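You operate a simulated robot arm through the tools that you are given. There is no shell and no other tool. Be economical: measure what you need, move in short steps, check, and stop when the job is done.

Carry out the task below with a simulated two-armed robot. There is one attempt and no reset: what you move stays moved.

## Task
Take the lid off the coffee caddy and lay it down on the cream worktop by the toaster.

It is judged by the outcome, as a careful person would: the job done as asked, and still so three seconds after it is handed in. It fails if anything else is knocked over, pushed out of place, dropped, spilled or broken. Lids that push on must go on centred and level and be pressed home; caps that screw on are set level and turned clockwise until they are tight.

## Robot
Two 7-joint arms with two-finger parallel grippers on one trunk, on a base that drives. Base frame: it is fixed to the floor where the robot stands at the start and does not move with it; the origin is under the middle of the robot, x ahead of it, y to its left, z up. Units: mm, rad, N and s.
The left shoulder is at the start at [50, 161, 1123], the right one opposite. With the tool pointing down near the work surface each hand reaches from about 240 to 680 mm from the robot's upright axis, wherever it stands, measured 20 degrees to its own side. Payload 3.43 kg a hand.
The TCP of each hand is the grasp point between the finger pads, 30 mm short of the fingertips. In the tool frame z runs along the fingers and y along their closing line. Largest opening 94 mm; finger width 28, thickness 10; the body of the gripper, 50 by 96 mm, starts 55 mm behind the TCP.
Orientation is told as [roll, pitch, yaw] about the base's x, y, z axes, in that order, counted from this pose: with the fingers straight down and closing along the base's y, the tool's x points along the base's -x, its y along +y and its z along -z.

## Interface
- The arms move only by the tool jog_arm. It takes "left_series", "right_series" or both (then of equal length, played together; a hand with none holds still); each is a list of rows, each an object of numbers (a shift or turn left out is 0, a gripper value left out holds the last): "dx", "dy", "dz": the shift along the tool's x, y, z in mm; "ax", "ay", "az": the turn, a rotation vector about the tool's x, y, z in rad; "claw": the opening, from 0 (shut) to 1 (fully open). In form: [{"dx": .., "dy": .., "dz": .., "ax": .., "ay": .., "az": .., "claw": ..}, ...]. A call has 1 to 8 rows; each row is the pose to reach, as a shift and turn from the pose commanded when the call began, along the tool's axes at that moment. A row lasts 0.2 s, in which the tool goes at most 50 mm and 0.15 rad; a call with a longer step from one row to the next is refused whole, and so is a gripper value outside its range. A pose out of reach is approached as far as the arm can. The call stops where the force on the tool passes 40 N (or 10 N more than at its start, if that is more) or the arm is blocked; 0.2 s more then pass. Each finger travels about 45 mm/s and halts on what it meets, pressing with about 35 N; the grip force reading is that of the motor and also rises with nothing between the fingers. The clock runs only during rows and for 0.2 s after the last one: add rows that repeat a pose to give the fingers time. The reply holds the time, the measured pose of the TCP, the force on the tool along the base axes, the opening and the grip force, in the units named above and with some noise, with the torque about the TCP (base axes, N m) and any sound that the robot's microphone picked up.
- Cameras (640 x 400 px; columns grow to the right, rows downward): "scene" is now at [131.3, 15, 1274.6]; the picture's right is [0.17, -0.99, 0.00], its down [-0.30, -0.05, -0.95] and it looks along [0.94, 0.16, -0.30] (base axes); focal length 214 px, centre (320, 200). "left" rides on the left gripper at [76, -14, -102] in its tool frame; the picture's right is [0.18, 0.98, 0.00], its down [-0.75, 0.14, -0.64] and it looks along [-0.63, 0.12, 0.77] (tool axes); focal length 243 px, centre (320, 200). "right" rides on the right gripper at [76, 14, -102] in its tool frame; the picture's right is [-0.18, 0.98, 0.00], its down [-0.75, -0.14, -0.64] and it looks along [-0.63, -0.12, 0.77] (tool axes); focal length 243 px, centre (320, 200). There is no depth. A picture from a camera that has moved, and an enlarged one, comes with that camera's place and axes in the base frame and with its lens.
- snapshot(camera): a new picture of that camera. The clock stands still meanwhile.
- raise_lower(by): slides the trunk up (or, below 0, down) by that many mm; the arms and the scene camera ride with it, the base frame stays. It gives what a move gives, with no picture.
- steer(legs): drives the robot by 1 to 6 legs, each [ahead, left, turn to the left] in mm, mm and rad, along the robot's own axes; the way and the turn of a leg run together, so that a leg with both is an arc; at most 1500 mm and 3.142 rad a leg. The arms and the cameras ride along, it lands a little off, and it stops where it bumps. It gives what a move gives.
- aim_head(pan, tilt): turns the head with the scene camera to pan (to the left, within 1.396 rad either way) and tilt (down, from -0.506 to 1.204), counted from straight ahead of the robot. It gives what a move gives.
- zoom(camera, box): a new picture of the part [left, top, right, bottom] of that camera's present view, enlarged. The clock stands still meanwhile.
- job_done(): hands the job in; it is judged then, once.

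Go step by step. Nothing tells you exact positions but the pictures and the camera data: compare them with the known pose of the tool, close in by small moves and look again before you grip or let go. The budget is 120 turns and 92 pictures, counting those below and the enlarged ones. Unless the task says otherwise, let go and move clear before handing in, and close with one line.

The tools are called after "Request:" as a command line: name --argument value ..., lists and objects as JSON in quotes. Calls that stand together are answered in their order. jog_arm: Moves the arms, as the interface text tells. Its arguments: {"type":"object","properties":{"left_series":{"type":"array","items":{"type":"object","properties":{"dx":{"type":"number"},"dy":{"type":"number"},"dz":{"type":"number"},"ax":{"type":"number"},"ay":{"type":"number"},"az":{"type":"number"},"claw":{"type":"number"}}}},"right_series":{"type":"array","items":{"type":"object","properties":{"dx":{"type":"number"},"dy":{"type":"number"},"dz":{"type":"number"},"ax":{"type":"number"},"ay":{"type":"number"},"az":{"type":"number"},"claw":{"type":"number"}}}}},"required":[]} The other tools are called the same way: raise_lower (by) slides the trunk up or down; steer (legs) drives the base; aim_head (pan, tilt) turns the head that bears the scene camera; snapshot (camera) takes a picture; zoom (camera, box) takes an enlarged picture of a part of a camera's view; job_done () hands the job in.

At the start:

```text
t: 0.0
left_position: [391.3, 273.0, 1272.1]
left_tcp_rot: [0.001, -0.001, 0.001]
left_wrist_force: [0.8, 0.6, -1.0]
left_torque: [-0.02, -0.02, 0.01]
left_grip_width: 94.0
left_finger_force: 0.1
right_position: [339.1, -74.5, 1226.0]
right_tcp_rot: [0.001, 0.0, -0.001]
right_wrist_force: [0.1, 0.4, 0.4]
right_torque: [0.03, -0.02, 0.02]
right_grip_width: 93.9
right_finger_force: 0.1
trunk travel left (down, up): [-150.0, 117.0]
robot x, y, heading: [-0.6, 1.6, -0.002]
head pan, tilt: [0.166, 0.305]
```

scene: 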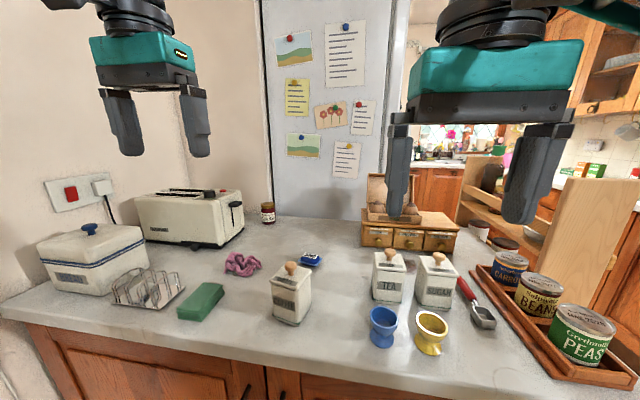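
right: 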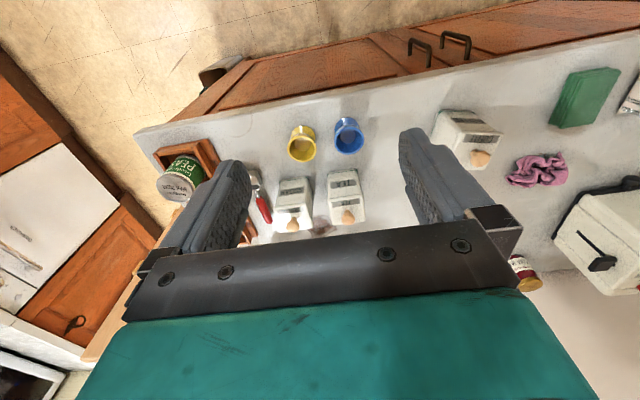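
left: 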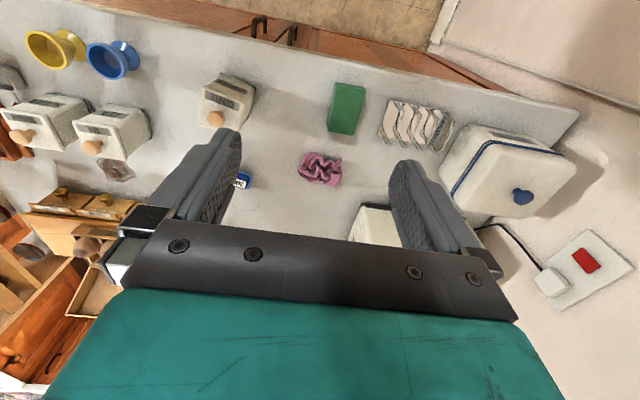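

I see three small white caddies with wooden knobs: TEA, SUGAR (probably), and one standing alone, nearer the toaster. I'll zoom in to read the labels and look for free space by the toaster.

Request:
zoom --camera "scene" --box '[250, 240, 350, 340]'

Request:
zoom --camera "scene" --box '[360, 235, 480, 315]'

Request:
zoom --camera "left" --box '[180, 60, 340, 200]'

Request:
zoom --camera "scene" --box '[100, 160, 360, 340]'

```text
4.00 times, centred on (300, 290) of scene
camera zoom: at [131.3, 15.0, 1274.6], right [0.17, -0.99, 0.0], down [-0.3, -0.05, -0.95], along [0.94, 0.16, -0.3], focal length 858 px, centre (400, -160)
```

zoom: 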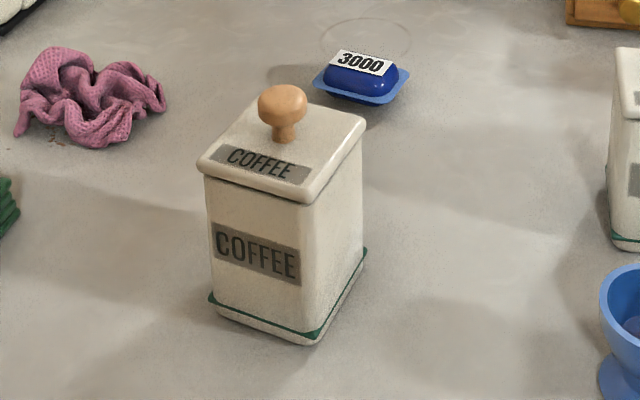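

```text
5.00 times, centred on (420, 275) of scene
camera zoom: at [131.3, 15.0, 1274.6], right [0.17, -0.99, 0.0], down [-0.3, -0.05, -0.95], along [0.94, 0.16, -0.3], focal length 1072 px, centre (-180, -175)
```

zoom: 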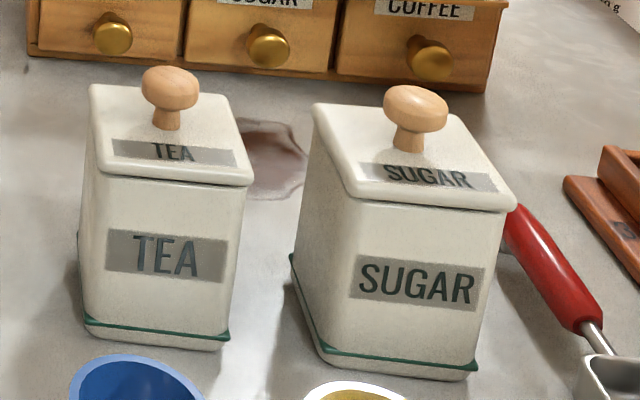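

```text
2.86 times, centred on (260, 130) of left
camera zoom: at [315.8, 258.0, 1375.5], right [-0.18, 0.98, 0.0], down [0.75, 0.14, 0.64], along [0.63, 0.12, -0.77], focal length 693 px, centre (491, 400)
```

zoom: 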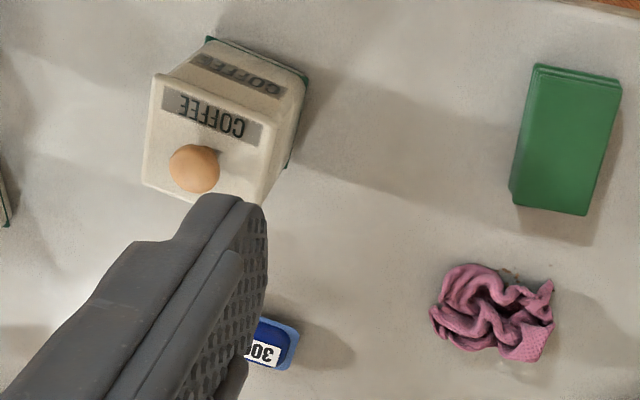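

```text
2.22 times, centred on (230, 250) of scene
camera zoom: at [131.3, 15.0, 1274.6], right [0.17, -0.99, 0.0], down [-0.3, -0.05, -0.95], along [0.94, 0.16, -0.3], focal length 477 px, centre (520, 89)
```

zoom: 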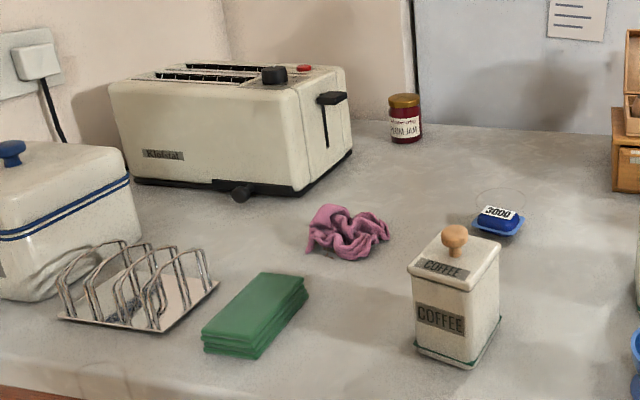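

The lone caddy is COFFEE. Triangulating from the scene and left cameras, its knob is near (482, 132, 1021). A free spot by the toaster is near (620, 462). I'll bring the left hand above the knob.

Request:
jog_arm --left_series '[{"dx": -15, "dy": -23, "dz": 25}, {"dx": -30, "dy": -47, "dz": 50}, {"dx": -45, "dy": -70, "dz": 75}, {"dx": -60, "dy": -94, "dz": 100}, {"dx": -75, "dy": -118, "dz": 125}, {"dx": -91, "dy": -141, "dz": 152}, {"dx": -91, "dy": -141, "dz": 152}]'

Request:
snapshot --camera "left"

Request:
snapshot --camera "scene"

```text
t: 1.6
left_position: [469.8, 151.5, 1116.2]
left_tcp_rot: [-0.002, 0.0, 0.002]
left_wrist_force: [0.8, 0.1, 0.4]
left_torque: [0.02, -0.03, -0.02]
left_grip_width: 93.8
left_finger_force: 0.1
left hand out of reach, approached as far as the arm can: row 5, 6, 7
right_position: [338.8, -75.4, 1224.8]
right_tcp_rot: [0.003, 0.001, 0.0]
right_wrist_force: [0.4, 1.1, -0.6]
right_torque: [0.02, 0.02, 0.01]
right_grip_width: 94.2
right_finger_force: 0.0
trunk travel left (down, up): [-150.0, 117.0]
robot x, y, heading: [-1.8, -0.6, -0.001]
head pan, tilt: [0.166, 0.305]
```

```text
84 pictures are left
camera left: at [392.8, 137.8, 1219.2], right [-0.19, 0.98, 0.0], down [0.75, 0.14, 0.64], along [0.63, 0.12, -0.77], focal length 243 px, centre (320, 200)
```

left: 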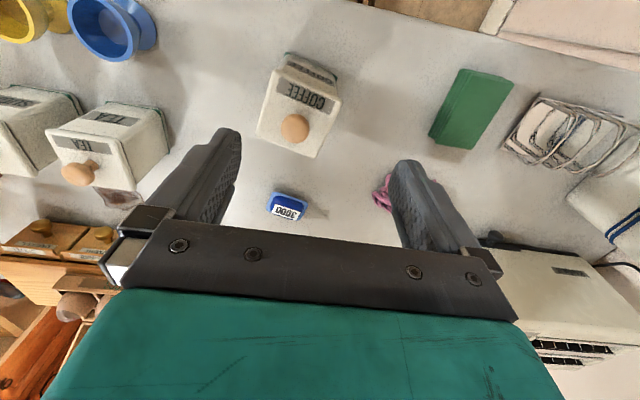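

```text
83 pictures are left
camera scene: at [132.1, 15.2, 1274.5], right [0.17, -0.99, 0.0], down [-0.3, -0.05, -0.95], along [0.94, 0.16, -0.3], focal length 214 px, centre (320, 200)
```

scene: 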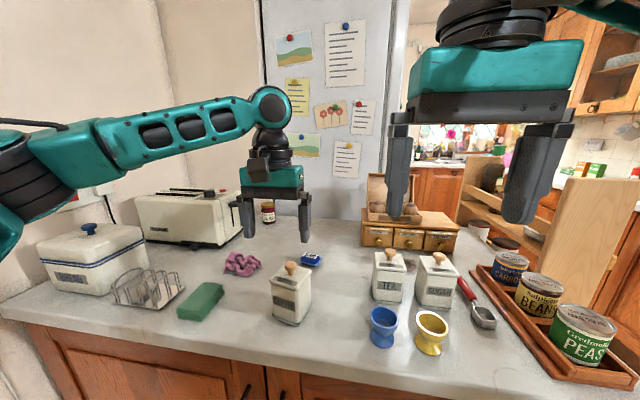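

The arm can't quite reach that far across the body, and the new view confirms the knob at about (481, 133). I'll shift the base 100 mm to the right and try again.

Request:
steer --legs '[[0, -100, 0]]'

```text
t: 3.1
left_position: [467.7, 52.1, 1115.4]
left_tcp_rot: [-0.002, -0.003, -0.001]
left_wrist_force: [-0.3, -0.5, 0.6]
left_torque: [0.05, 0.02, -0.01]
left_grip_width: 93.7
left_finger_force: 0.0
right_position: [338.8, -174.9, 1225.9]
right_tcp_rot: [0.0, 0.0, 0.0]
right_wrist_force: [-0.3, -0.2, -1.0]
right_torque: [-0.01, 0.01, -0.01]
right_grip_width: 94.0
right_finger_force: 0.2
trunk travel left (down, up): [-150.0, 117.0]
robot x, y, heading: [-2.3, -99.2, 0.002]
head pan, tilt: [0.166, 0.305]
```

I'll move across until the hand is above the knob, then check.

Request:
jog_arm --left_series '[{"dx": -5, "dy": 40}, {"dx": -13, "dy": 81}, {"dx": -13, "dy": 81}]'

Request:
snapshot --camera "left"

```text
t: 3.9
left_position: [482.7, 134.5, 1116.3]
left_tcp_rot: [-0.002, -0.001, -0.001]
left_wrist_force: [-0.1, -0.5, 0.9]
left_torque: [-0.01, 0.01, 0.0]
left_grip_width: 94.2
left_finger_force: 0.1
right_position: [338.2, -175.0, 1226.9]
right_tcp_rot: [0.002, 0.0, 0.001]
right_wrist_force: [0.3, -0.4, -1.1]
right_torque: [-0.02, 0.05, 0.01]
right_grip_width: 93.9
right_finger_force: 0.1
trunk travel left (down, up): [-150.0, 117.0]
robot x, y, heading: [-1.5, -94.7, 0.004]
head pan, tilt: [0.166, 0.305]
```

```text
82 pictures are left
camera left: at [406.8, 120.6, 1220.0], right [-0.18, 0.98, 0.0], down [0.75, 0.14, 0.64], along [0.63, 0.12, -0.77], focal length 243 px, centre (320, 200)
```

left: 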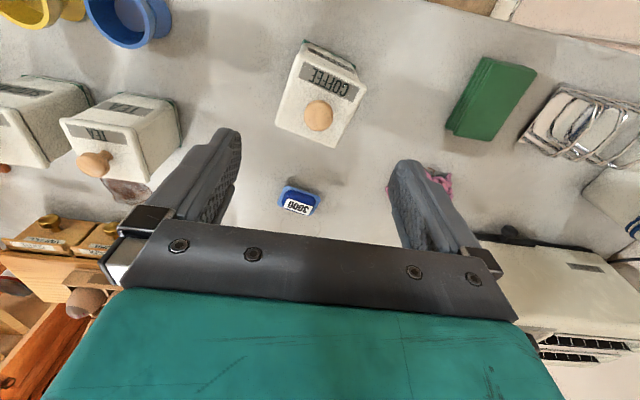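

The hand is centred over the knob. I'll lower to a TCP height of 1050 and check the lid height.

Request:
jog_arm --left_series '[{"dx": 2, "dz": 33}, {"dx": 2, "dz": 64}, {"dx": 2, "dz": 64}]'

Request:
snapshot --camera "left"

Request:
zoom --camera "scene" --box '[180, 180, 340, 280]'

```text
t: 4.7
left_position: [479.4, 134.7, 1052.2]
left_tcp_rot: [-0.002, -0.001, -0.001]
left_wrist_force: [-0.1, -1.5, 0.0]
left_torque: [0.02, -0.02, -0.01]
left_grip_width: 93.8
left_finger_force: 0.0
right_position: [338.6, -173.1, 1226.2]
right_tcp_rot: [0.001, 0.0, 0.0]
right_wrist_force: [-0.4, 1.7, -0.6]
right_torque: [0.03, 0.02, -0.02]
right_grip_width: 94.0
right_finger_force: 0.2
trunk travel left (down, up): [-150.0, 117.0]
robot x, y, heading: [-2.1, -101.2, 0.001]
head pan, tilt: [0.166, 0.305]
```

```text
81 pictures are left
camera left: at [403.1, 120.6, 1155.3], right [-0.18, 0.98, 0.0], down [0.75, 0.14, 0.64], along [0.63, 0.12, -0.77], focal length 243 px, centre (320, 200)
```

left: 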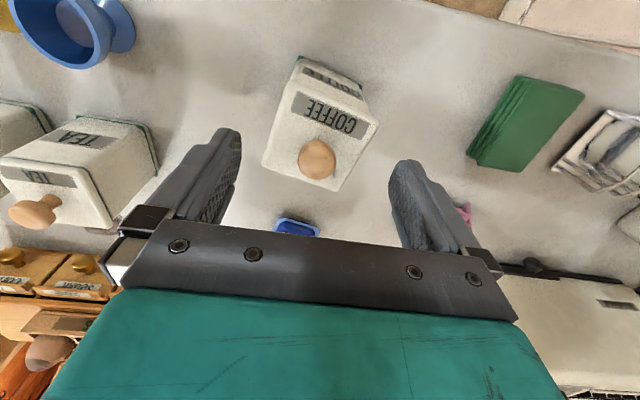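

```text
4.00 times, centred on (260, 230) of scene
camera zoom: at [131.2, -84.1, 1274.6], right [0.17, -0.99, 0.0], down [-0.3, -0.05, -0.95], along [0.94, 0.16, -0.3], focal length 858 px, centre (560, 80)
```

zoom: 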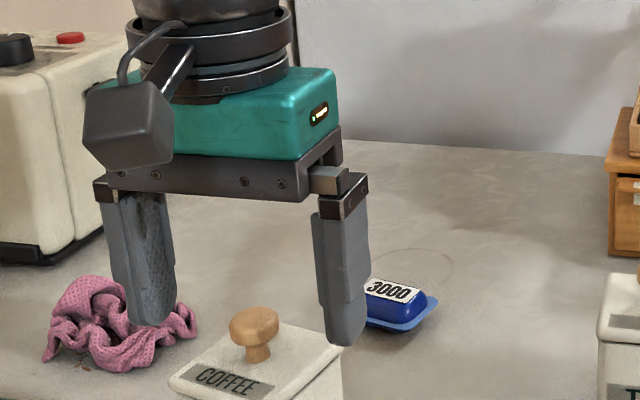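

The knob head is at about z = 1020, with the lid top near 1004. I'll lower to a TCP of 1036, so the fingertips stay just above the lid, and close gently.

Request:
jog_arm --left_series '[{"dz": 8, "dy": -1, "claw": 1}, {"dz": 16, "dy": -1, "claw": 1}, {"dz": 16, "dy": -1, "claw": 1}]'

Request:
zoom --camera "scene" --box '[180, 200, 340, 300]'

```text
t: 5.5
left_position: [478.9, 133.5, 1036.5]
left_tcp_rot: [-0.003, -0.003, 0.0]
left_wrist_force: [-0.6, -0.3, -0.4]
left_torque: [0.02, 0.0, -0.03]
left_grip_width: 93.8
left_finger_force: 0.1
right_position: [338.9, -174.6, 1226.3]
right_tcp_rot: [0.004, 0.001, 0.001]
right_wrist_force: [0.4, 0.5, 0.0]
right_torque: [-0.01, -0.01, -0.02]
right_grip_width: 94.4
right_finger_force: 0.0
trunk travel left (down, up): [-150.0, 117.0]
robot x, y, heading: [-1.1, -98.3, -0.001]
head pan, tilt: [0.166, 0.305]
```

```text
4.00 times, centred on (260, 250) of scene
camera zoom: at [131.2, -84.1, 1274.6], right [0.17, -0.99, 0.0], down [-0.3, -0.05, -0.95], along [0.94, 0.16, -0.3], focal length 858 px, centre (560, 0)
```

zoom: 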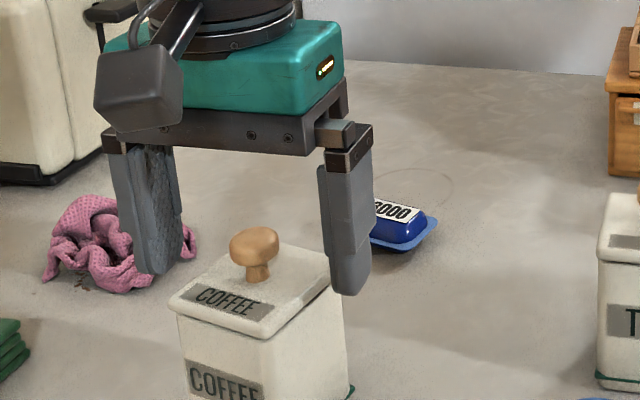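

The fingertips are level with the knob's base and straddle it evenly, so I'll close now.

Request:
jog_arm --left_series '[{"claw": 0.6}, {"claw": 0.4}, {"claw": 0.3}, {"claw": 0.2}, {"claw": 0.1}, {"claw": 0.1}, {"claw": 0.1}]'

Request:
zoom --camera "scene" --box '[180, 200, 340, 300]'

```text
t: 7.1
left_position: [479.7, 133.8, 1035.1]
left_tcp_rot: [-0.001, -0.001, -0.001]
left_wrist_force: [0.6, 1.3, 0.2]
left_torque: [0.01, -0.01, 0.03]
left_grip_width: 21.7
left_finger_force: 34.9
right_position: [338.1, -174.9, 1225.3]
right_tcp_rot: [0.001, 0.001, 0.001]
right_wrist_force: [1.4, 0.2, -0.3]
right_torque: [0.0, 0.0, 0.03]
right_grip_width: 94.0
right_finger_force: 0.1
trunk travel left (down, up): [-150.0, 117.0]
robot x, y, heading: [-2.7, -100.5, -0.006]
head pan, tilt: [0.166, 0.305]
heard: snap
```

```text
4.00 times, centred on (260, 250) of scene
camera zoom: at [131.3, -84.0, 1274.6], right [0.17, -0.99, 0.0], down [-0.3, -0.05, -0.95], along [0.94, 0.16, -0.3], focal length 858 px, centre (560, 0)
```

zoom: 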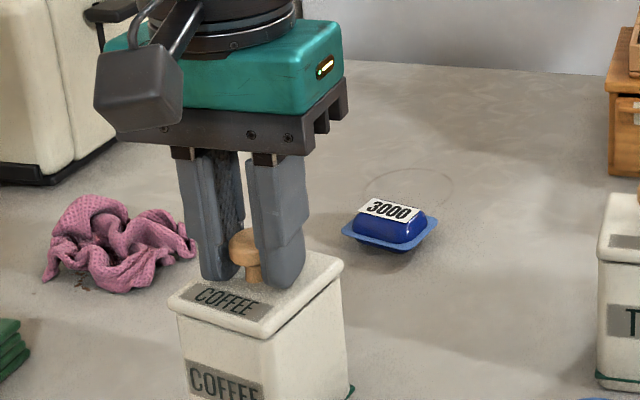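

The knob is held at 21.7 mm, and there was a snap as the fingers met it. I'll lift gently a little at a time while watching the force.

Request:
jog_arm --left_series '[{"dz": -3}, {"dz": -6}, {"dz": -10}, {"dz": -10}]'

Request:
zoom --camera "scene" --box '[180, 200, 340, 300]'

```text
t: 8.1
left_position: [480.1, 131.7, 1045.5]
left_tcp_rot: [-0.002, -0.002, -0.001]
left_wrist_force: [-0.2, 0.4, -0.2]
left_torque: [0.02, 0.0, -0.04]
left_grip_width: 21.8
left_finger_force: 35.1
right_position: [338.5, -173.5, 1225.8]
right_tcp_rot: [0.002, -0.001, 0.0]
right_wrist_force: [-0.7, -0.3, -0.4]
right_torque: [-0.02, -0.02, -0.01]
right_grip_width: 94.1
right_finger_force: 0.0
trunk travel left (down, up): [-150.0, 117.0]
robot x, y, heading: [-1.3, -100.7, 0.001]
head pan, tilt: [0.166, 0.305]
```

```text
4.00 times, centred on (260, 250) of scene
camera zoom: at [131.3, -84.0, 1274.6], right [0.17, -0.99, 0.0], down [-0.3, -0.05, -0.95], along [0.94, 0.16, -0.3], focal length 858 px, centre (560, 0)
```

zoom: 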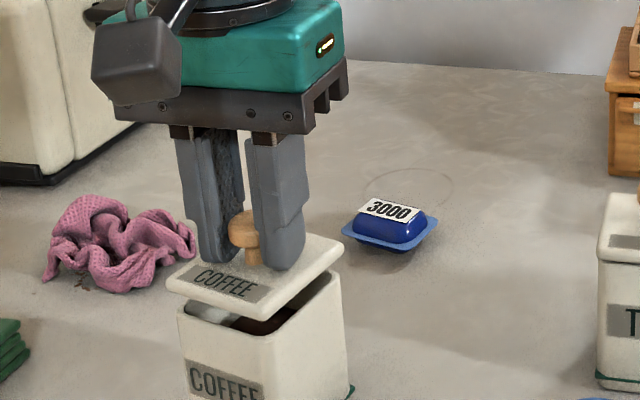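

The lid came off cleanly. I'll raise it well clear, then drive left toward the toaster.

Request:
jog_arm --left_series '[{"dz": -25}, {"dz": -55}, {"dz": -85}, {"dz": -110}, {"dz": -110}]'

Request:
steer --legs '[[0, 345, 0]]'

Request:
snapshot --camera "left"

Request:
snapshot --camera "scene"

```text
t: 9.3
left_position: [477.0, 132.2, 1155.2]
left_tcp_rot: [-0.003, -0.001, 0.0]
left_wrist_force: [0.6, 0.1, -0.4]
left_torque: [0.0, 0.01, 0.02]
left_grip_width: 22.3
left_finger_force: 34.7
right_position: [337.8, -174.1, 1226.5]
right_tcp_rot: [0.001, 0.0, -0.001]
right_wrist_force: [-0.3, -0.5, 0.3]
right_torque: [-0.03, -0.03, 0.06]
right_grip_width: 93.8
right_finger_force: 0.0
trunk travel left (down, up): [-150.0, 117.0]
robot x, y, heading: [-4.1, -100.0, -0.001]
head pan, tilt: [0.166, 0.305]
```

```text
t: 12.9
left_position: [475.9, 480.5, 1153.7]
left_tcp_rot: [-0.003, -0.002, 0.005]
left_wrist_force: [0.2, 0.0, -0.9]
left_torque: [0.0, 0.01, -0.03]
left_grip_width: 21.5
left_finger_force: 34.9
right_position: [337.9, 174.6, 1226.0]
right_tcp_rot: [0.001, 0.0, 0.004]
right_wrist_force: [0.1, -0.8, -0.5]
right_torque: [0.03, 0.02, -0.06]
right_grip_width: 94.1
right_finger_force: 0.0
trunk travel left (down, up): [-150.0, 117.0]
robot x, y, heading: [-2.2, 244.1, 0.005]
head pan, tilt: [0.166, 0.305]
```

```text
76 pictures are left
camera left: at [399.2, 466.7, 1257.5], right [-0.19, 0.98, 0.0], down [0.75, 0.15, 0.64], along [0.63, 0.12, -0.77], focal length 243 px, centre (320, 200)
```

left: 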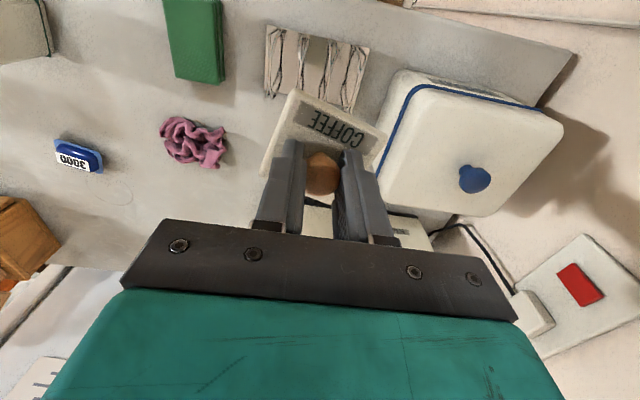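

```text
75 pictures are left
camera scene: at [130.4, 262.8, 1274.6], right [0.17, -0.99, 0.0], down [-0.3, -0.05, -0.95], along [0.94, 0.16, -0.3], focal length 214 px, centre (320, 200)
```

scene: 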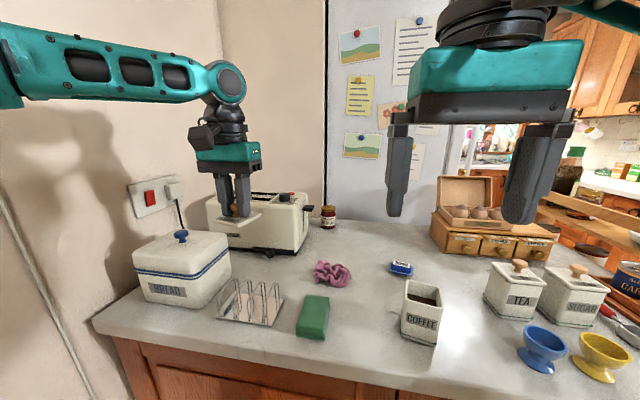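

The lid is in hand near (476, 480). I'll zoom in for a careful measurement of the worktop height and the free area.

Request:
zoom --camera "scene" --box '[200, 180, 360, 340]'

Request:
zoom --camera "scene" --box '[370, 260, 470, 360]'

Request:
zoom --camera "left" --box '[140, 0, 460, 260]'

```text
2.50 times, centred on (280, 260) of scene
camera zoom: at [130.4, 262.8, 1274.6], right [0.17, -0.99, 0.0], down [-0.3, -0.05, -0.95], along [0.94, 0.16, -0.3], focal length 536 px, centre (420, 50)
```

zoom: 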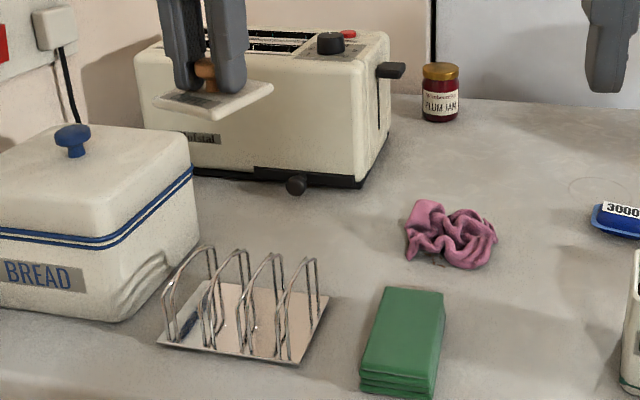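

```text
4.00 times, centred on (420, 310) of scene
camera zoom: at [130.4, 262.8, 1274.6], right [0.17, -0.99, 0.0], down [-0.3, -0.05, -0.95], along [0.94, 0.16, -0.3], focal length 858 px, centre (-80, -240)
```

zoom: 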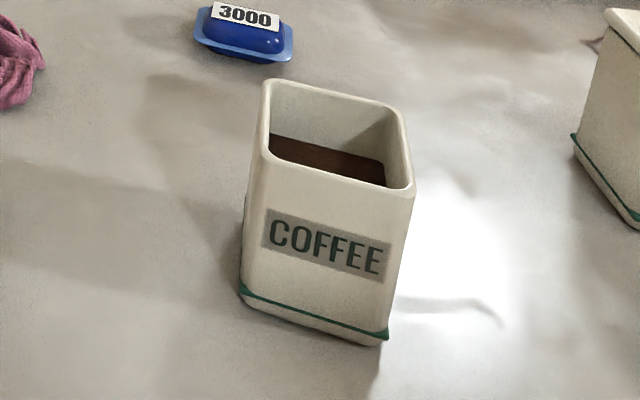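

```text
1.54 times, centred on (300, 130) of left
camera zoom: at [399.2, 466.7, 1257.5], right [-0.19, 0.98, 0.0], down [0.75, 0.15, 0.64], along [0.63, 0.12, -0.77], focal length 373 px, centre (351, 308)
```

zoom: 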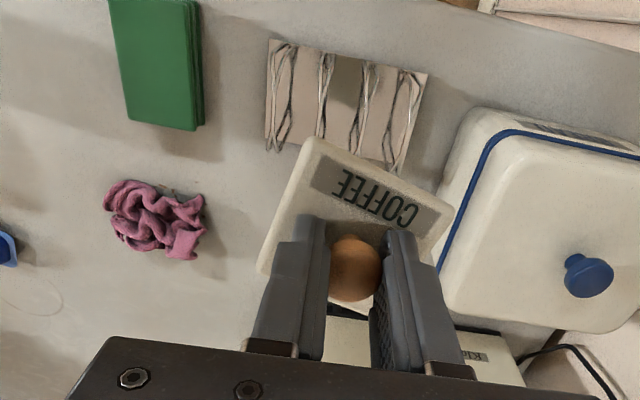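

The worktop is at about z = 914. The free patch in front of the toaster, clear of the rack, cloth and bread bin, centres near (588, 462), so I'll move over it and look.

Request:
jog_arm --left_series '[{"dx": -28, "dy": -5}, {"dx": -56, "dy": -9}, {"dx": -84, "dy": -14}, {"dx": -112, "dy": -18}, {"dx": -112, "dy": -18, "dz": 40}, {"dx": -112, "dy": -18, "dz": 80}, {"dx": -112, "dy": -18, "dz": 80}]'

Request:
zoom --camera "scene" --box '[200, 180, 360, 340]'

Request:
snapshot --camera "left"

```text
t: 14.5
left_position: [549.7, 485.5, 1067.6]
left_tcp_rot: [-0.002, -0.001, 0.004]
left_wrist_force: [-0.4, 0.0, 0.1]
left_torque: [0.03, 0.02, 0.01]
left_grip_width: 21.9
left_finger_force: 35.0
left hand out of reach, approached as far as the arm can: row 2, 3, 4, 5, 6, 7
right_position: [337.4, 173.0, 1225.1]
right_tcp_rot: [0.003, 0.001, 0.005]
right_wrist_force: [-0.1, 0.2, 0.3]
right_torque: [-0.03, -0.03, -0.02]
right_grip_width: 93.8
right_finger_force: 0.1
trunk travel left (down, up): [-150.0, 117.0]
robot x, y, heading: [1.5, 247.2, 0.007]
head pan, tilt: [0.166, 0.305]
```

```text
2.50 times, centred on (280, 260) of scene
camera zoom: at [130.4, 262.7, 1274.6], right [0.17, -0.99, 0.0], down [-0.3, -0.05, -0.95], along [0.94, 0.16, -0.3], focal length 536 px, centre (420, 50)
```

zoom: 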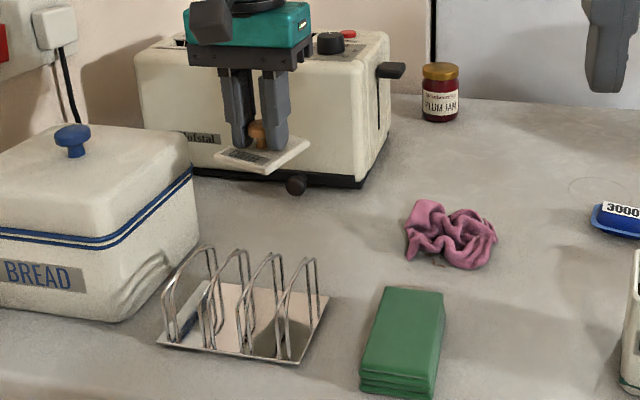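

```text
70 pictures are left
camera left: at [473.6, 471.3, 1171.0], right [-0.19, 0.98, 0.0], down [0.75, 0.15, 0.64], along [0.63, 0.12, -0.77], focal length 243 px, centre (320, 200)
```

left: 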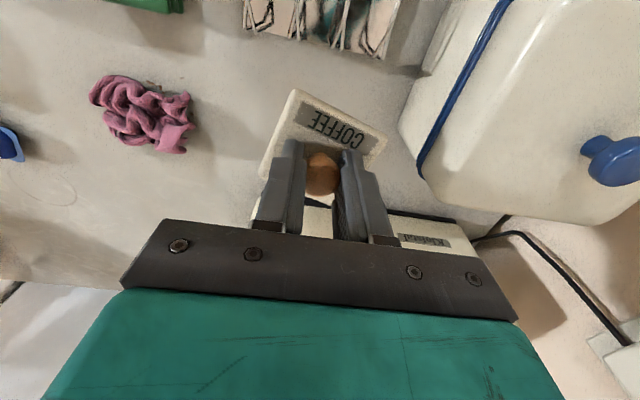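

The arm runs short while it is held high. Raising the trunk brings the wrist closer to shoulder level and extends the reach, so I'll raise it 110 mm and then move the hand forward and down.

Request:
raise_lower --by 110

Request:
jog_arm --left_series '[{"dz": 40, "dy": -10}, {"dz": 80, "dy": -20}, {"dz": 110, "dy": -22}, {"dz": 110, "dy": -22, "dx": -20}, {"dz": 110, "dy": -22, "dx": -38}, {"dz": 110, "dy": -22, "dx": -38}]'

Request:
snapshot --camera "left"

Request:
snapshot --camera "scene"

```text
t: 16.0
left_position: [550.7, 485.9, 1177.5]
left_tcp_rot: [-0.001, -0.002, 0.005]
left_wrist_force: [0.3, 0.1, -1.0]
left_torque: [-0.01, 0.01, 0.01]
left_grip_width: 21.5
left_finger_force: 34.9
right_position: [338.5, 173.3, 1336.6]
right_tcp_rot: [0.002, 0.0, 0.005]
right_wrist_force: [-0.2, -0.7, -0.7]
right_torque: [0.02, 0.01, -0.01]
right_grip_width: 93.9
right_finger_force: 0.1
trunk travel left (down, up): [-260.0, 7.0]
robot x, y, heading: [-0.4, 250.4, 0.003]
head pan, tilt: [0.166, 0.305]
```

```text
t: 17.4
left_position: [545.3, 485.7, 1076.8]
left_tcp_rot: [-0.003, -0.003, 0.006]
left_wrist_force: [-0.7, -1.1, 0.1]
left_torque: [0.02, -0.03, 0.0]
left_grip_width: 21.7
left_finger_force: 35.2
left hand out of reach, approached as far as the arm can: row 2, 3, 4, 5, 6
right_position: [337.7, 174.9, 1335.5]
right_tcp_rot: [0.002, -0.001, 0.006]
right_wrist_force: [1.0, 0.1, -0.6]
right_torque: [0.02, -0.03, -0.02]
right_grip_width: 94.0
right_finger_force: 0.1
trunk travel left (down, up): [-260.0, 7.0]
robot x, y, heading: [-3.1, 245.5, 0.007]
head pan, tilt: [0.166, 0.305]
```

```text
69 pictures are left
camera left: at [468.6, 471.1, 1180.6], right [-0.19, 0.98, 0.0], down [0.75, 0.15, 0.64], along [0.63, 0.12, -0.76], focal length 243 px, centre (320, 200)
```

left: 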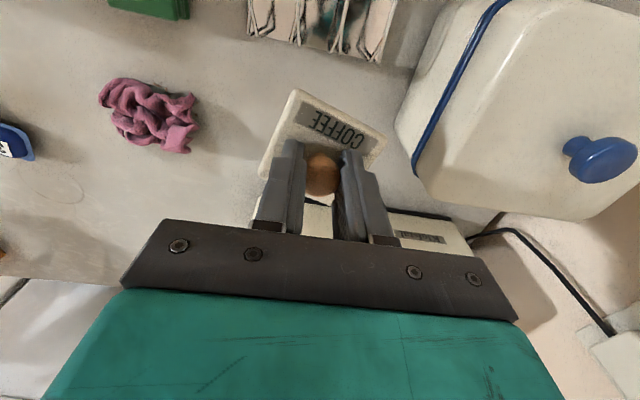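

```text
68 pictures are left
camera scene: at [130.4, 262.6, 1384.6], right [0.17, -0.99, 0.0], down [-0.3, -0.05, -0.95], along [0.94, 0.16, -0.3], focal length 214 px, centre (320, 200)
```

scene: 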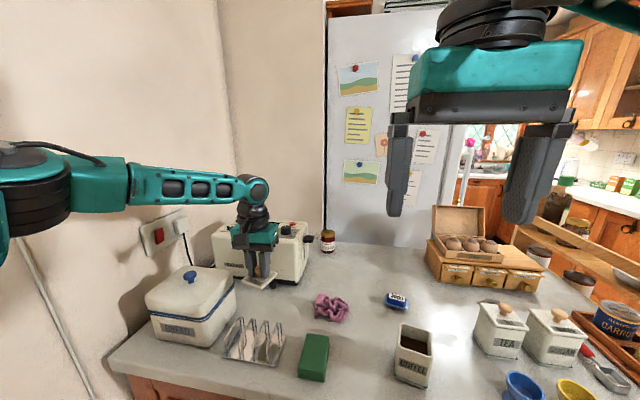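

The arm seems limited by how far it can reach inward, so it's simpler to let the base do the horizontal move. I'll drive 43 mm forward and 22 mm right, which should put the lid over the spot.

Request:
steer --legs '[[43, -22, 0]]'

Request:
jog_arm --left_series '[{"dz": 25}, {"dz": 50}, {"dz": 50}]'

Request:
snapshot --camera "left"

Request:
zoom --camera "scene" --box '[180, 220, 360, 390]'

```text
t: 18.3
left_position: [588.1, 462.7, 1076.8]
left_tcp_rot: [-0.002, -0.002, 0.006]
left_wrist_force: [-0.4, -0.1, -0.6]
left_torque: [-0.04, 0.03, 0.01]
left_grip_width: 21.8
left_finger_force: 35.2
right_position: [381.0, 150.3, 1335.6]
right_tcp_rot: [0.002, 0.004, 0.006]
right_wrist_force: [0.1, 0.2, 0.2]
right_torque: [0.01, 0.03, 0.03]
right_grip_width: 93.9
right_finger_force: 0.1
trunk travel left (down, up): [-260.0, 7.0]
robot x, y, heading: [41.7, 225.6, 0.008]
head pan, tilt: [0.166, 0.305]
```

```text
t: 19.1
left_position: [575.6, 468.6, 1030.9]
left_tcp_rot: [-0.002, -0.006, 0.004]
left_wrist_force: [-0.4, -0.6, -1.1]
left_torque: [-0.01, -0.04, 0.02]
left_grip_width: 21.5
left_finger_force: 35.1
left hand out of reach, approached as far as the arm can: row 1, 2, 3
right_position: [379.5, 149.6, 1335.8]
right_tcp_rot: [0.002, 0.001, 0.006]
right_wrist_force: [-0.1, 0.1, 0.5]
right_torque: [0.03, 0.0, -0.02]
right_grip_width: 94.0
right_finger_force: 0.1
trunk travel left (down, up): [-260.0, 7.0]
robot x, y, heading: [38.9, 225.0, 0.01]
head pan, tilt: [0.166, 0.305]
```

```text
67 pictures are left
camera left: at [499.1, 454.7, 1134.9], right [-0.19, 0.98, 0.0], down [0.75, 0.15, 0.64], along [0.63, 0.12, -0.76], focal length 243 px, centre (320, 200)
```

left: 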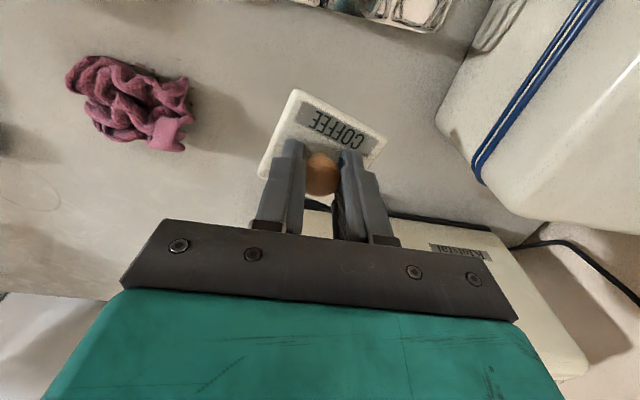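

```text
2.35 times, centred on (270, 305) of scene
camera zoom: at [172.3, 240.5, 1384.6], right [0.17, -0.99, 0.0], down [-0.3, -0.05, -0.95], along [0.94, 0.16, -0.3], focal length 505 px, centre (438, -47)
```

zoom: 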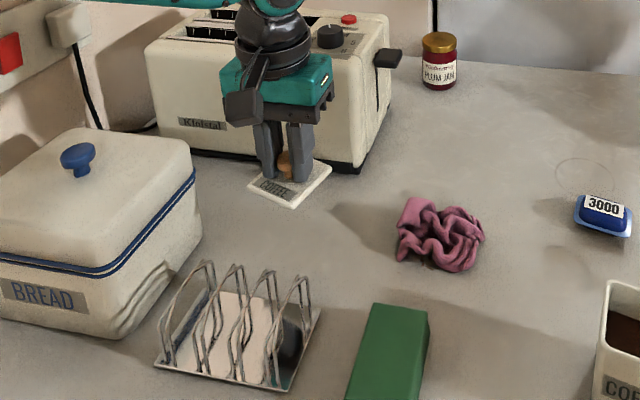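

The arm is at its radial limit, but the trunk can do the straight descent and the base the small forward shift. I'll go forward 13 mm, lower the trunk by 45 mm and check.

Request:
steer --legs '[[13, -4, 0]]'

Request:
raise_lower --by -45

Request:
snapshot --camera "left"

Request:
zoom --camera "scene" --box '[200, 200, 340, 320]'

```text
t: 19.8
left_position: [588.7, 464.2, 1032.4]
left_tcp_rot: [-0.003, -0.004, 0.005]
left_wrist_force: [0.4, 0.6, -1.8]
left_torque: [0.02, -0.01, 0.03]
left_grip_width: 21.9
left_finger_force: 34.8
right_position: [392.9, 147.2, 1336.1]
right_tcp_rot: [0.001, 0.001, 0.005]
right_wrist_force: [-0.2, 0.1, 0.1]
right_torque: [0.0, 0.04, 0.0]
right_grip_width: 93.6
right_finger_force: 0.1
trunk travel left (down, up): [-260.0, 7.0]
robot x, y, heading: [52.5, 221.3, 0.006]
head pan, tilt: [0.166, 0.305]
```

```text
t: 20.7
left_position: [589.0, 465.1, 988.2]
left_tcp_rot: [-0.005, -0.004, 0.005]
left_wrist_force: [-0.9, 0.5, -0.3]
left_torque: [-0.01, -0.03, 0.0]
left_grip_width: 21.2
left_finger_force: 35.0
right_position: [391.8, 146.3, 1292.1]
right_tcp_rot: [0.001, 0.0, 0.006]
right_wrist_force: [0.5, -0.2, -0.1]
right_torque: [0.0, -0.01, 0.02]
right_grip_width: 94.0
right_finger_force: 0.0
trunk travel left (down, up): [-215.0, 52.0]
robot x, y, heading: [53.5, 221.8, 0.003]
head pan, tilt: [0.166, 0.305]
```

```text
65 pictures are left
camera left: at [511.9, 450.8, 1090.2], right [-0.19, 0.98, 0.0], down [0.75, 0.15, 0.65], along [0.63, 0.12, -0.76], focal length 243 px, centre (320, 200)
```

left: 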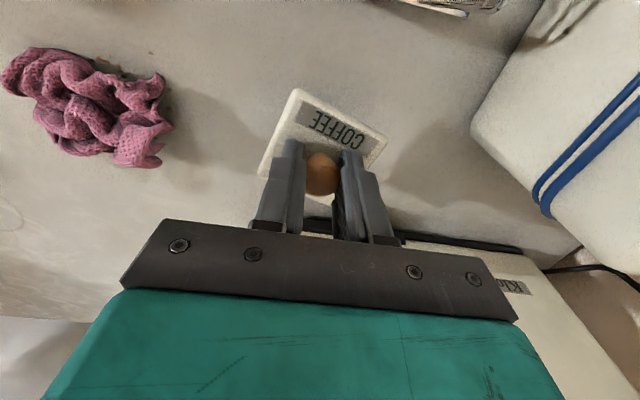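

```text
3.33 times, centred on (270, 260) of scene
camera zoom: at [185.0, 236.6, 1339.6], right [0.17, -0.99, 0.0], down [-0.3, -0.05, -0.95], along [0.94, 0.16, -0.3], focal length 715 px, centre (487, 0)
```

zoom: 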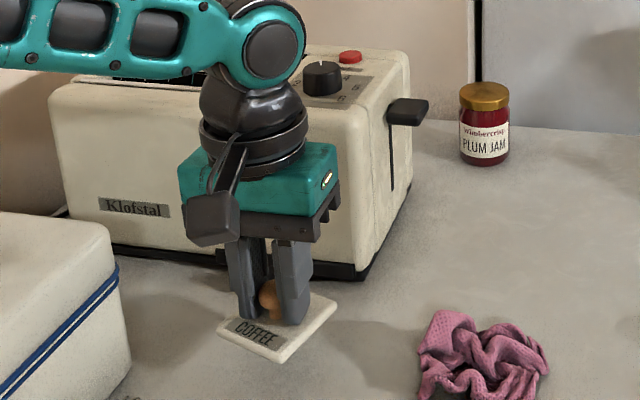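

Everything is clear, with the lid roughly 20 mm or more above the worktop. I'll keep lowering in small steps and watch the force.

Request:
raise_lower --by -12

Request:
raise_lower --by -5

Request:
zoom --camera "scene" --box '[220, 230, 320, 310]'

```text
t: 21.3
left_position: [589.0, 464.9, 974.9]
left_tcp_rot: [-0.004, -0.005, 0.005]
left_wrist_force: [0.4, 0.0, -0.4]
left_torque: [-0.01, -0.01, 0.01]
left_grip_width: 21.8
left_finger_force: 35.1
right_position: [392.9, 148.0, 1278.7]
right_tcp_rot: [0.001, -0.001, 0.006]
right_wrist_force: [-0.5, 0.6, -0.3]
right_torque: [-0.01, -0.02, -0.01]
right_grip_width: 93.9
right_finger_force: 0.0
trunk travel left (down, up): [-203.0, 64.0]
robot x, y, heading: [54.6, 222.1, 0.004]
head pan, tilt: [0.166, 0.305]
```

```text
t: 21.8
left_position: [587.6, 465.7, 969.2]
left_tcp_rot: [-0.002, -0.003, 0.005]
left_wrist_force: [-0.1, 0.5, -0.3]
left_torque: [0.04, 0.01, 0.01]
left_grip_width: 22.0
left_finger_force: 35.4
right_position: [392.1, 146.7, 1273.7]
right_tcp_rot: [0.001, 0.0, 0.004]
right_wrist_force: [0.0, 0.0, 0.2]
right_torque: [0.0, 0.01, -0.05]
right_grip_width: 94.1
right_finger_force: 0.0
trunk travel left (down, up): [-198.0, 69.0]
robot x, y, heading: [50.8, 220.0, 0.004]
head pan, tilt: [0.166, 0.305]
```

```text
5.00 times, centred on (270, 270) of scene
camera zoom: at [185.0, 236.6, 1322.6], right [0.17, -0.99, 0.0], down [-0.3, -0.05, -0.95], along [0.94, 0.16, -0.3], focal length 1072 px, centre (570, -150)
```

zoom: 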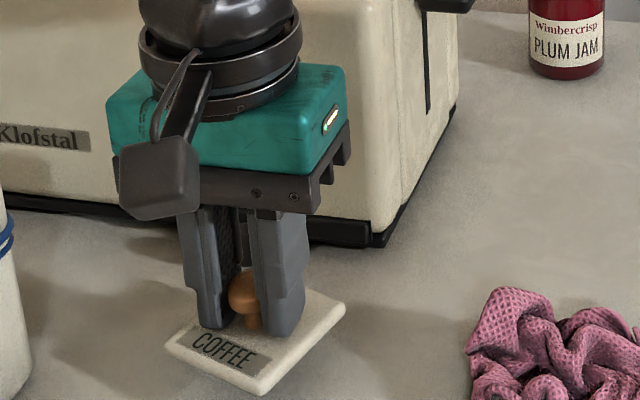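

Still no contact, but it's close. I'll continue in 3 mm steps.

Request:
raise_lower --by -3

Request:
raise_lower --by -3

Request:
zoom --camera "scene" --box '[230, 260, 290, 310]'

```text
t: 22.4
left_position: [587.8, 465.6, 966.6]
left_tcp_rot: [-0.003, -0.006, 0.005]
left_wrist_force: [-0.2, 0.5, -0.7]
left_torque: [-0.02, 0.01, -0.03]
left_grip_width: 21.8
left_finger_force: 34.8
right_position: [392.5, 148.0, 1271.2]
right_tcp_rot: [0.002, -0.002, 0.005]
right_wrist_force: [0.5, 0.1, -0.2]
right_torque: [0.01, 0.01, -0.02]
right_grip_width: 93.7
right_finger_force: 0.0
trunk travel left (down, up): [-195.0, 72.0]
robot x, y, heading: [52.4, 219.5, 0.004]
head pan, tilt: [0.166, 0.305]
```

```text
t: 22.9
left_position: [589.3, 464.8, 964.5]
left_tcp_rot: [-0.004, -0.006, 0.005]
left_wrist_force: [0.2, -0.3, -2.0]
left_torque: [-0.01, -0.01, 0.0]
left_grip_width: 21.8
left_finger_force: 35.3
right_position: [391.8, 147.3, 1268.8]
right_tcp_rot: [0.002, 0.0, 0.005]
right_wrist_force: [0.3, 0.0, 0.5]
right_torque: [0.02, 0.02, -0.01]
right_grip_width: 93.8
right_finger_force: 0.0
trunk travel left (down, up): [-192.0, 75.0]
robot x, y, heading: [51.5, 218.2, 0.012]
head pan, tilt: [0.166, 0.305]
```

```text
8.00 times, centred on (260, 285) of scene
camera zoom: at [185.1, 236.6, 1316.6], right [0.17, -0.99, 0.0], down [-0.3, -0.05, -0.95], along [0.94, 0.16, -0.3], focal length 1716 px, centre (800, -480)
```

zoom: 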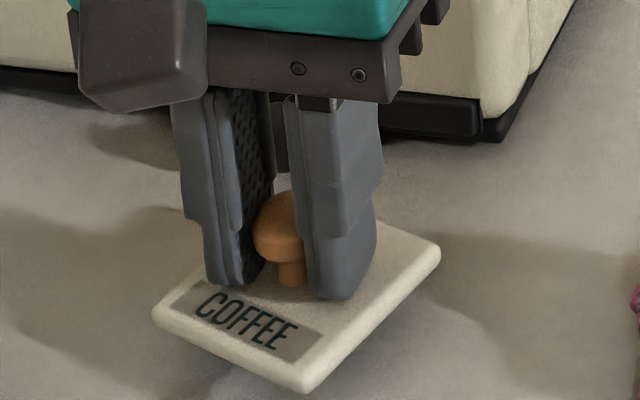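

The geometry puts the lid's top at about z = 931, so it's still a few mm above the worktop. I'll keep lowering slowly.

Request:
raise_lower --by -2

Request:
raise_lower --by -2

```text
t: 23.4
left_position: [587.0, 464.1, 962.2]
left_tcp_rot: [-0.005, -0.005, 0.005]
left_wrist_force: [-0.4, -0.2, -0.8]
left_torque: [0.02, -0.01, -0.01]
left_grip_width: 21.7
left_finger_force: 35.1
right_position: [392.2, 147.5, 1266.4]
right_tcp_rot: [0.001, 0.0, 0.006]
right_wrist_force: [0.6, -0.5, -0.5]
right_torque: [0.02, 0.02, -0.01]
right_grip_width: 93.9
right_finger_force: 0.0
trunk travel left (down, up): [-190.0, 77.0]
robot x, y, heading: [55.0, 218.9, 0.005]
head pan, tilt: [0.166, 0.305]
```

```text
t: 23.9
left_position: [588.0, 463.7, 960.8]
left_tcp_rot: [-0.003, -0.005, 0.004]
left_wrist_force: [0.6, -0.4, -0.3]
left_torque: [0.0, 0.01, 0.02]
left_grip_width: 21.6
left_finger_force: 34.8
right_position: [392.3, 147.1, 1263.8]
right_tcp_rot: [0.0, -0.001, 0.005]
right_wrist_force: [0.3, 0.1, -0.3]
right_torque: [-0.01, -0.02, -0.01]
right_grip_width: 94.3
right_finger_force: 0.1
trunk travel left (down, up): [-188.0, 79.0]
robot x, y, heading: [52.3, 222.1, 0.005]
head pan, tilt: [0.166, 0.305]
```

Request:
raise_lower --by -2

Request:
raise_lower --by -2

Request:
zoom --camera "scene" --box '[230, 260, 290, 310]'

```text
t: 24.4
left_position: [587.8, 465.1, 957.4]
left_tcp_rot: [-0.004, -0.006, 0.006]
left_wrist_force: [-0.2, 0.6, -0.6]
left_torque: [0.01, 0.02, 0.02]
left_grip_width: 21.5
left_finger_force: 34.3
right_position: [392.3, 146.7, 1262.2]
right_tcp_rot: [0.002, 0.001, 0.006]
right_wrist_force: [0.5, 0.1, -0.5]
right_torque: [-0.02, 0.01, 0.01]
right_grip_width: 93.8
right_finger_force: 0.1
trunk travel left (down, up): [-186.0, 81.0]
robot x, y, heading: [54.1, 218.2, 0.01]
head pan, tilt: [0.166, 0.305]
```

```text
t: 25.0
left_position: [588.2, 465.0, 956.3]
left_tcp_rot: [-0.002, -0.006, 0.005]
left_wrist_force: [-0.1, 0.2, -0.6]
left_torque: [0.03, 0.04, 0.0]
left_grip_width: 21.9
left_finger_force: 34.4
right_position: [392.8, 146.4, 1259.8]
right_tcp_rot: [0.002, 0.001, 0.005]
right_wrist_force: [0.1, -0.4, -0.4]
right_torque: [0.0, 0.01, 0.01]
right_grip_width: 94.4
right_finger_force: 0.1
trunk travel left (down, up): [-184.0, 83.0]
robot x, y, heading: [54.5, 222.1, 0.005]
head pan, tilt: [0.166, 0.305]
```

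```text
8.00 times, centred on (260, 285) of scene
camera zoom: at [185.1, 236.6, 1308.6], right [0.17, -0.99, 0.0], down [-0.3, -0.05, -0.95], along [0.94, 0.16, -0.3], focal length 1716 px, centre (800, -480)
```

zoom: 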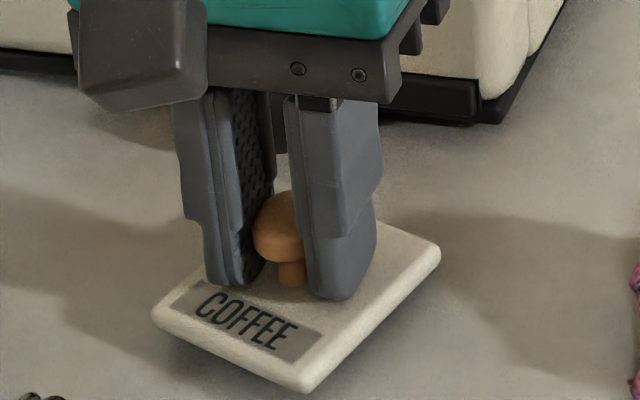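

The lid is still floating, though its contact shadow is now close underneath. I'll keep going.

Request:
raise_lower --by -2

Request:
raise_lower --by -2

Request:
zoom --camera "scene" --box '[230, 260, 290, 310]'

```text
t: 25.5
left_position: [587.5, 464.3, 954.4]
left_tcp_rot: [-0.003, -0.005, 0.006]
left_wrist_force: [0.7, -0.2, -1.1]
left_torque: [0.03, -0.03, 0.02]
left_grip_width: 21.6
left_finger_force: 35.4
right_position: [392.5, 147.6, 1258.2]
right_tcp_rot: [0.002, 0.001, 0.005]
right_wrist_force: [0.3, 0.2, 0.3]
right_torque: [0.01, -0.02, -0.01]
right_grip_width: 94.2
right_finger_force: 0.1
trunk travel left (down, up): [-182.0, 85.0]
robot x, y, heading: [51.6, 217.7, 0.007]
head pan, tilt: [0.166, 0.305]
```

```text
t: 26.0
left_position: [589.4, 464.5, 953.0]
left_tcp_rot: [-0.003, -0.005, 0.004]
left_wrist_force: [-0.8, -0.7, -0.4]
left_torque: [0.0, 0.02, -0.01]
left_grip_width: 21.6
left_finger_force: 35.5
right_position: [392.0, 147.7, 1256.4]
right_tcp_rot: [0.001, -0.001, 0.005]
right_wrist_force: [0.6, -0.6, -0.4]
right_torque: [-0.02, 0.01, 0.03]
right_grip_width: 94.2
right_finger_force: 0.1
trunk travel left (down, up): [-180.0, 87.0]
robot x, y, heading: [54.8, 219.3, 0.007]
head pan, tilt: [0.166, 0.305]
```

```text
8.00 times, centred on (260, 285) of scene
camera zoom: at [185.1, 236.6, 1304.6], right [0.17, -0.99, 0.0], down [-0.3, -0.05, -0.95], along [0.94, 0.16, -0.3], focal length 1716 px, centre (800, -480)
```

zoom: 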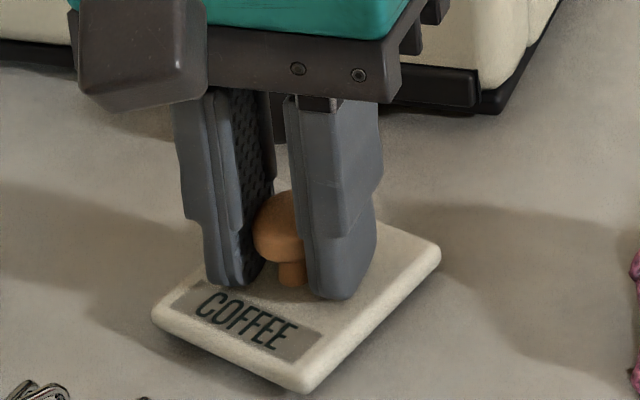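

Request:
raise_lower --by -2

Request:
raise_lower --by -2

Request:
snapshot --camera "left"

```text
t: 26.5
left_position: [587.1, 466.1, 950.9]
left_tcp_rot: [-0.003, -0.007, 0.005]
left_wrist_force: [0.0, 0.0, 0.0]
left_torque: [0.0, -0.01, 0.03]
left_grip_width: 21.6
left_finger_force: 34.8
right_position: [393.6, 147.5, 1255.3]
right_tcp_rot: [0.003, 0.001, 0.005]
right_wrist_force: [-0.8, -0.2, 0.1]
right_torque: [0.0, 0.01, 0.02]
right_grip_width: 93.9
right_finger_force: 0.0
trunk travel left (down, up): [-178.0, 89.0]
robot x, y, heading: [54.7, 220.8, 0.012]
head pan, tilt: [0.166, 0.305]
```

```text
t: 27.0
left_position: [589.3, 464.8, 948.9]
left_tcp_rot: [-0.004, -0.006, 0.005]
left_wrist_force: [-0.1, 1.0, 4.0]
left_torque: [0.1, 0.14, 0.0]
left_grip_width: 21.6
left_finger_force: 34.8
right_position: [391.3, 146.8, 1251.4]
right_tcp_rot: [0.0, 0.0, 0.006]
right_wrist_force: [-0.2, 0.3, 0.4]
right_torque: [-0.01, -0.03, 0.02]
right_grip_width: 94.2
right_finger_force: 0.0
trunk travel left (down, up): [-176.0, 91.0]
robot x, y, heading: [55.4, 221.6, 0.005]
head pan, tilt: [0.166, 0.305]
```

```text
59 pictures are left
camera left: at [511.8, 450.7, 1051.9], right [-0.19, 0.98, 0.0], down [0.75, 0.15, 0.65], along [0.63, 0.12, -0.76], focal length 243 px, centre (320, 200)
```

left: 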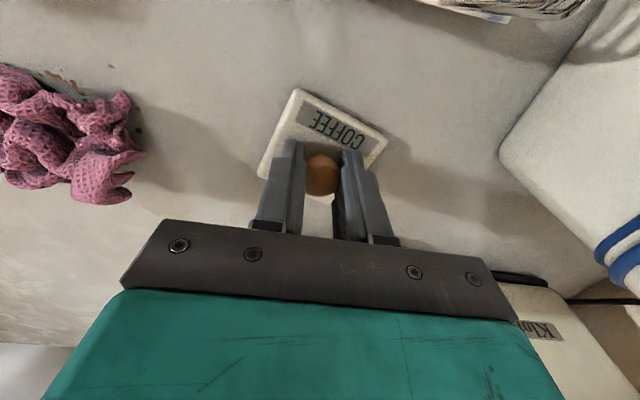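

The lid has just touched down at about 4 N. I'll lower 1 mm more to seat it flat, then open the fingers gently.

Request:
raise_lower --by -1

Request:
jog_arm --left_series '[{"claw": 0.3}, {"claw": 0.4}, {"claw": 0.5}, {"claw": 0.5}, {"claw": 0.5}]'

Request:
zoom --camera "scene" --box '[220, 250, 300, 310]'

```text
t: 27.6
left_position: [589.1, 464.6, 949.9]
left_tcp_rot: [-0.003, -0.006, 0.005]
left_wrist_force: [0.4, 2.0, 11.0]
left_torque: [0.17, 0.35, -0.02]
left_grip_width: 21.9
left_finger_force: 34.9
right_position: [391.3, 147.9, 1252.0]
right_tcp_rot: [0.003, -0.001, 0.005]
right_wrist_force: [0.9, -0.7, 1.2]
right_torque: [-0.03, -0.02, -0.01]
right_grip_width: 94.2
right_finger_force: 0.1
trunk travel left (down, up): [-175.0, 92.0]
robot x, y, heading: [54.4, 220.9, 0.0]
head pan, tilt: [0.166, 0.305]
```

```text
t: 28.8
left_position: [587.5, 464.4, 948.2]
left_tcp_rot: [-0.002, -0.008, 0.003]
left_wrist_force: [0.8, -4.8, 13.9]
left_torque: [0.08, 0.03, -0.01]
left_grip_width: 44.6
left_finger_force: 0.2
right_position: [389.5, 146.3, 1251.9]
right_tcp_rot: [0.002, 0.0, 0.005]
right_wrist_force: [0.3, 0.3, 0.4]
right_torque: [-0.01, 0.0, 0.01]
right_grip_width: 94.2
right_finger_force: 0.0
trunk travel left (down, up): [-175.0, 92.0]
robot x, y, heading: [49.1, 224.0, 0.009]
head pan, tilt: [0.166, 0.305]
```

```text
6.67 times, centred on (260, 280) of scene
camera zoom: at [184.0, 235.5, 1299.8], right [0.17, -0.99, 0.0], down [-0.29, -0.05, -0.95], along [0.94, 0.16, -0.3], focal length 1430 px, centre (720, -333)
```

zoom: 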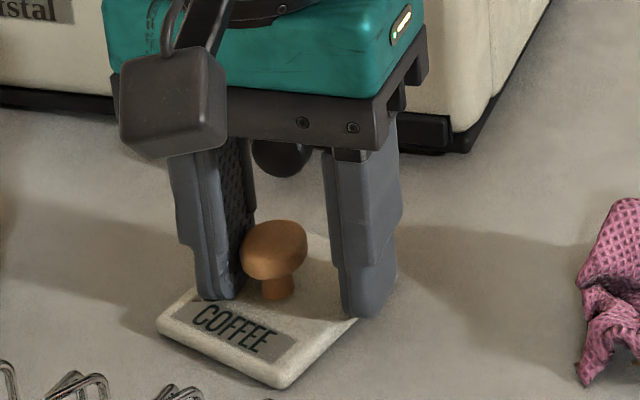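

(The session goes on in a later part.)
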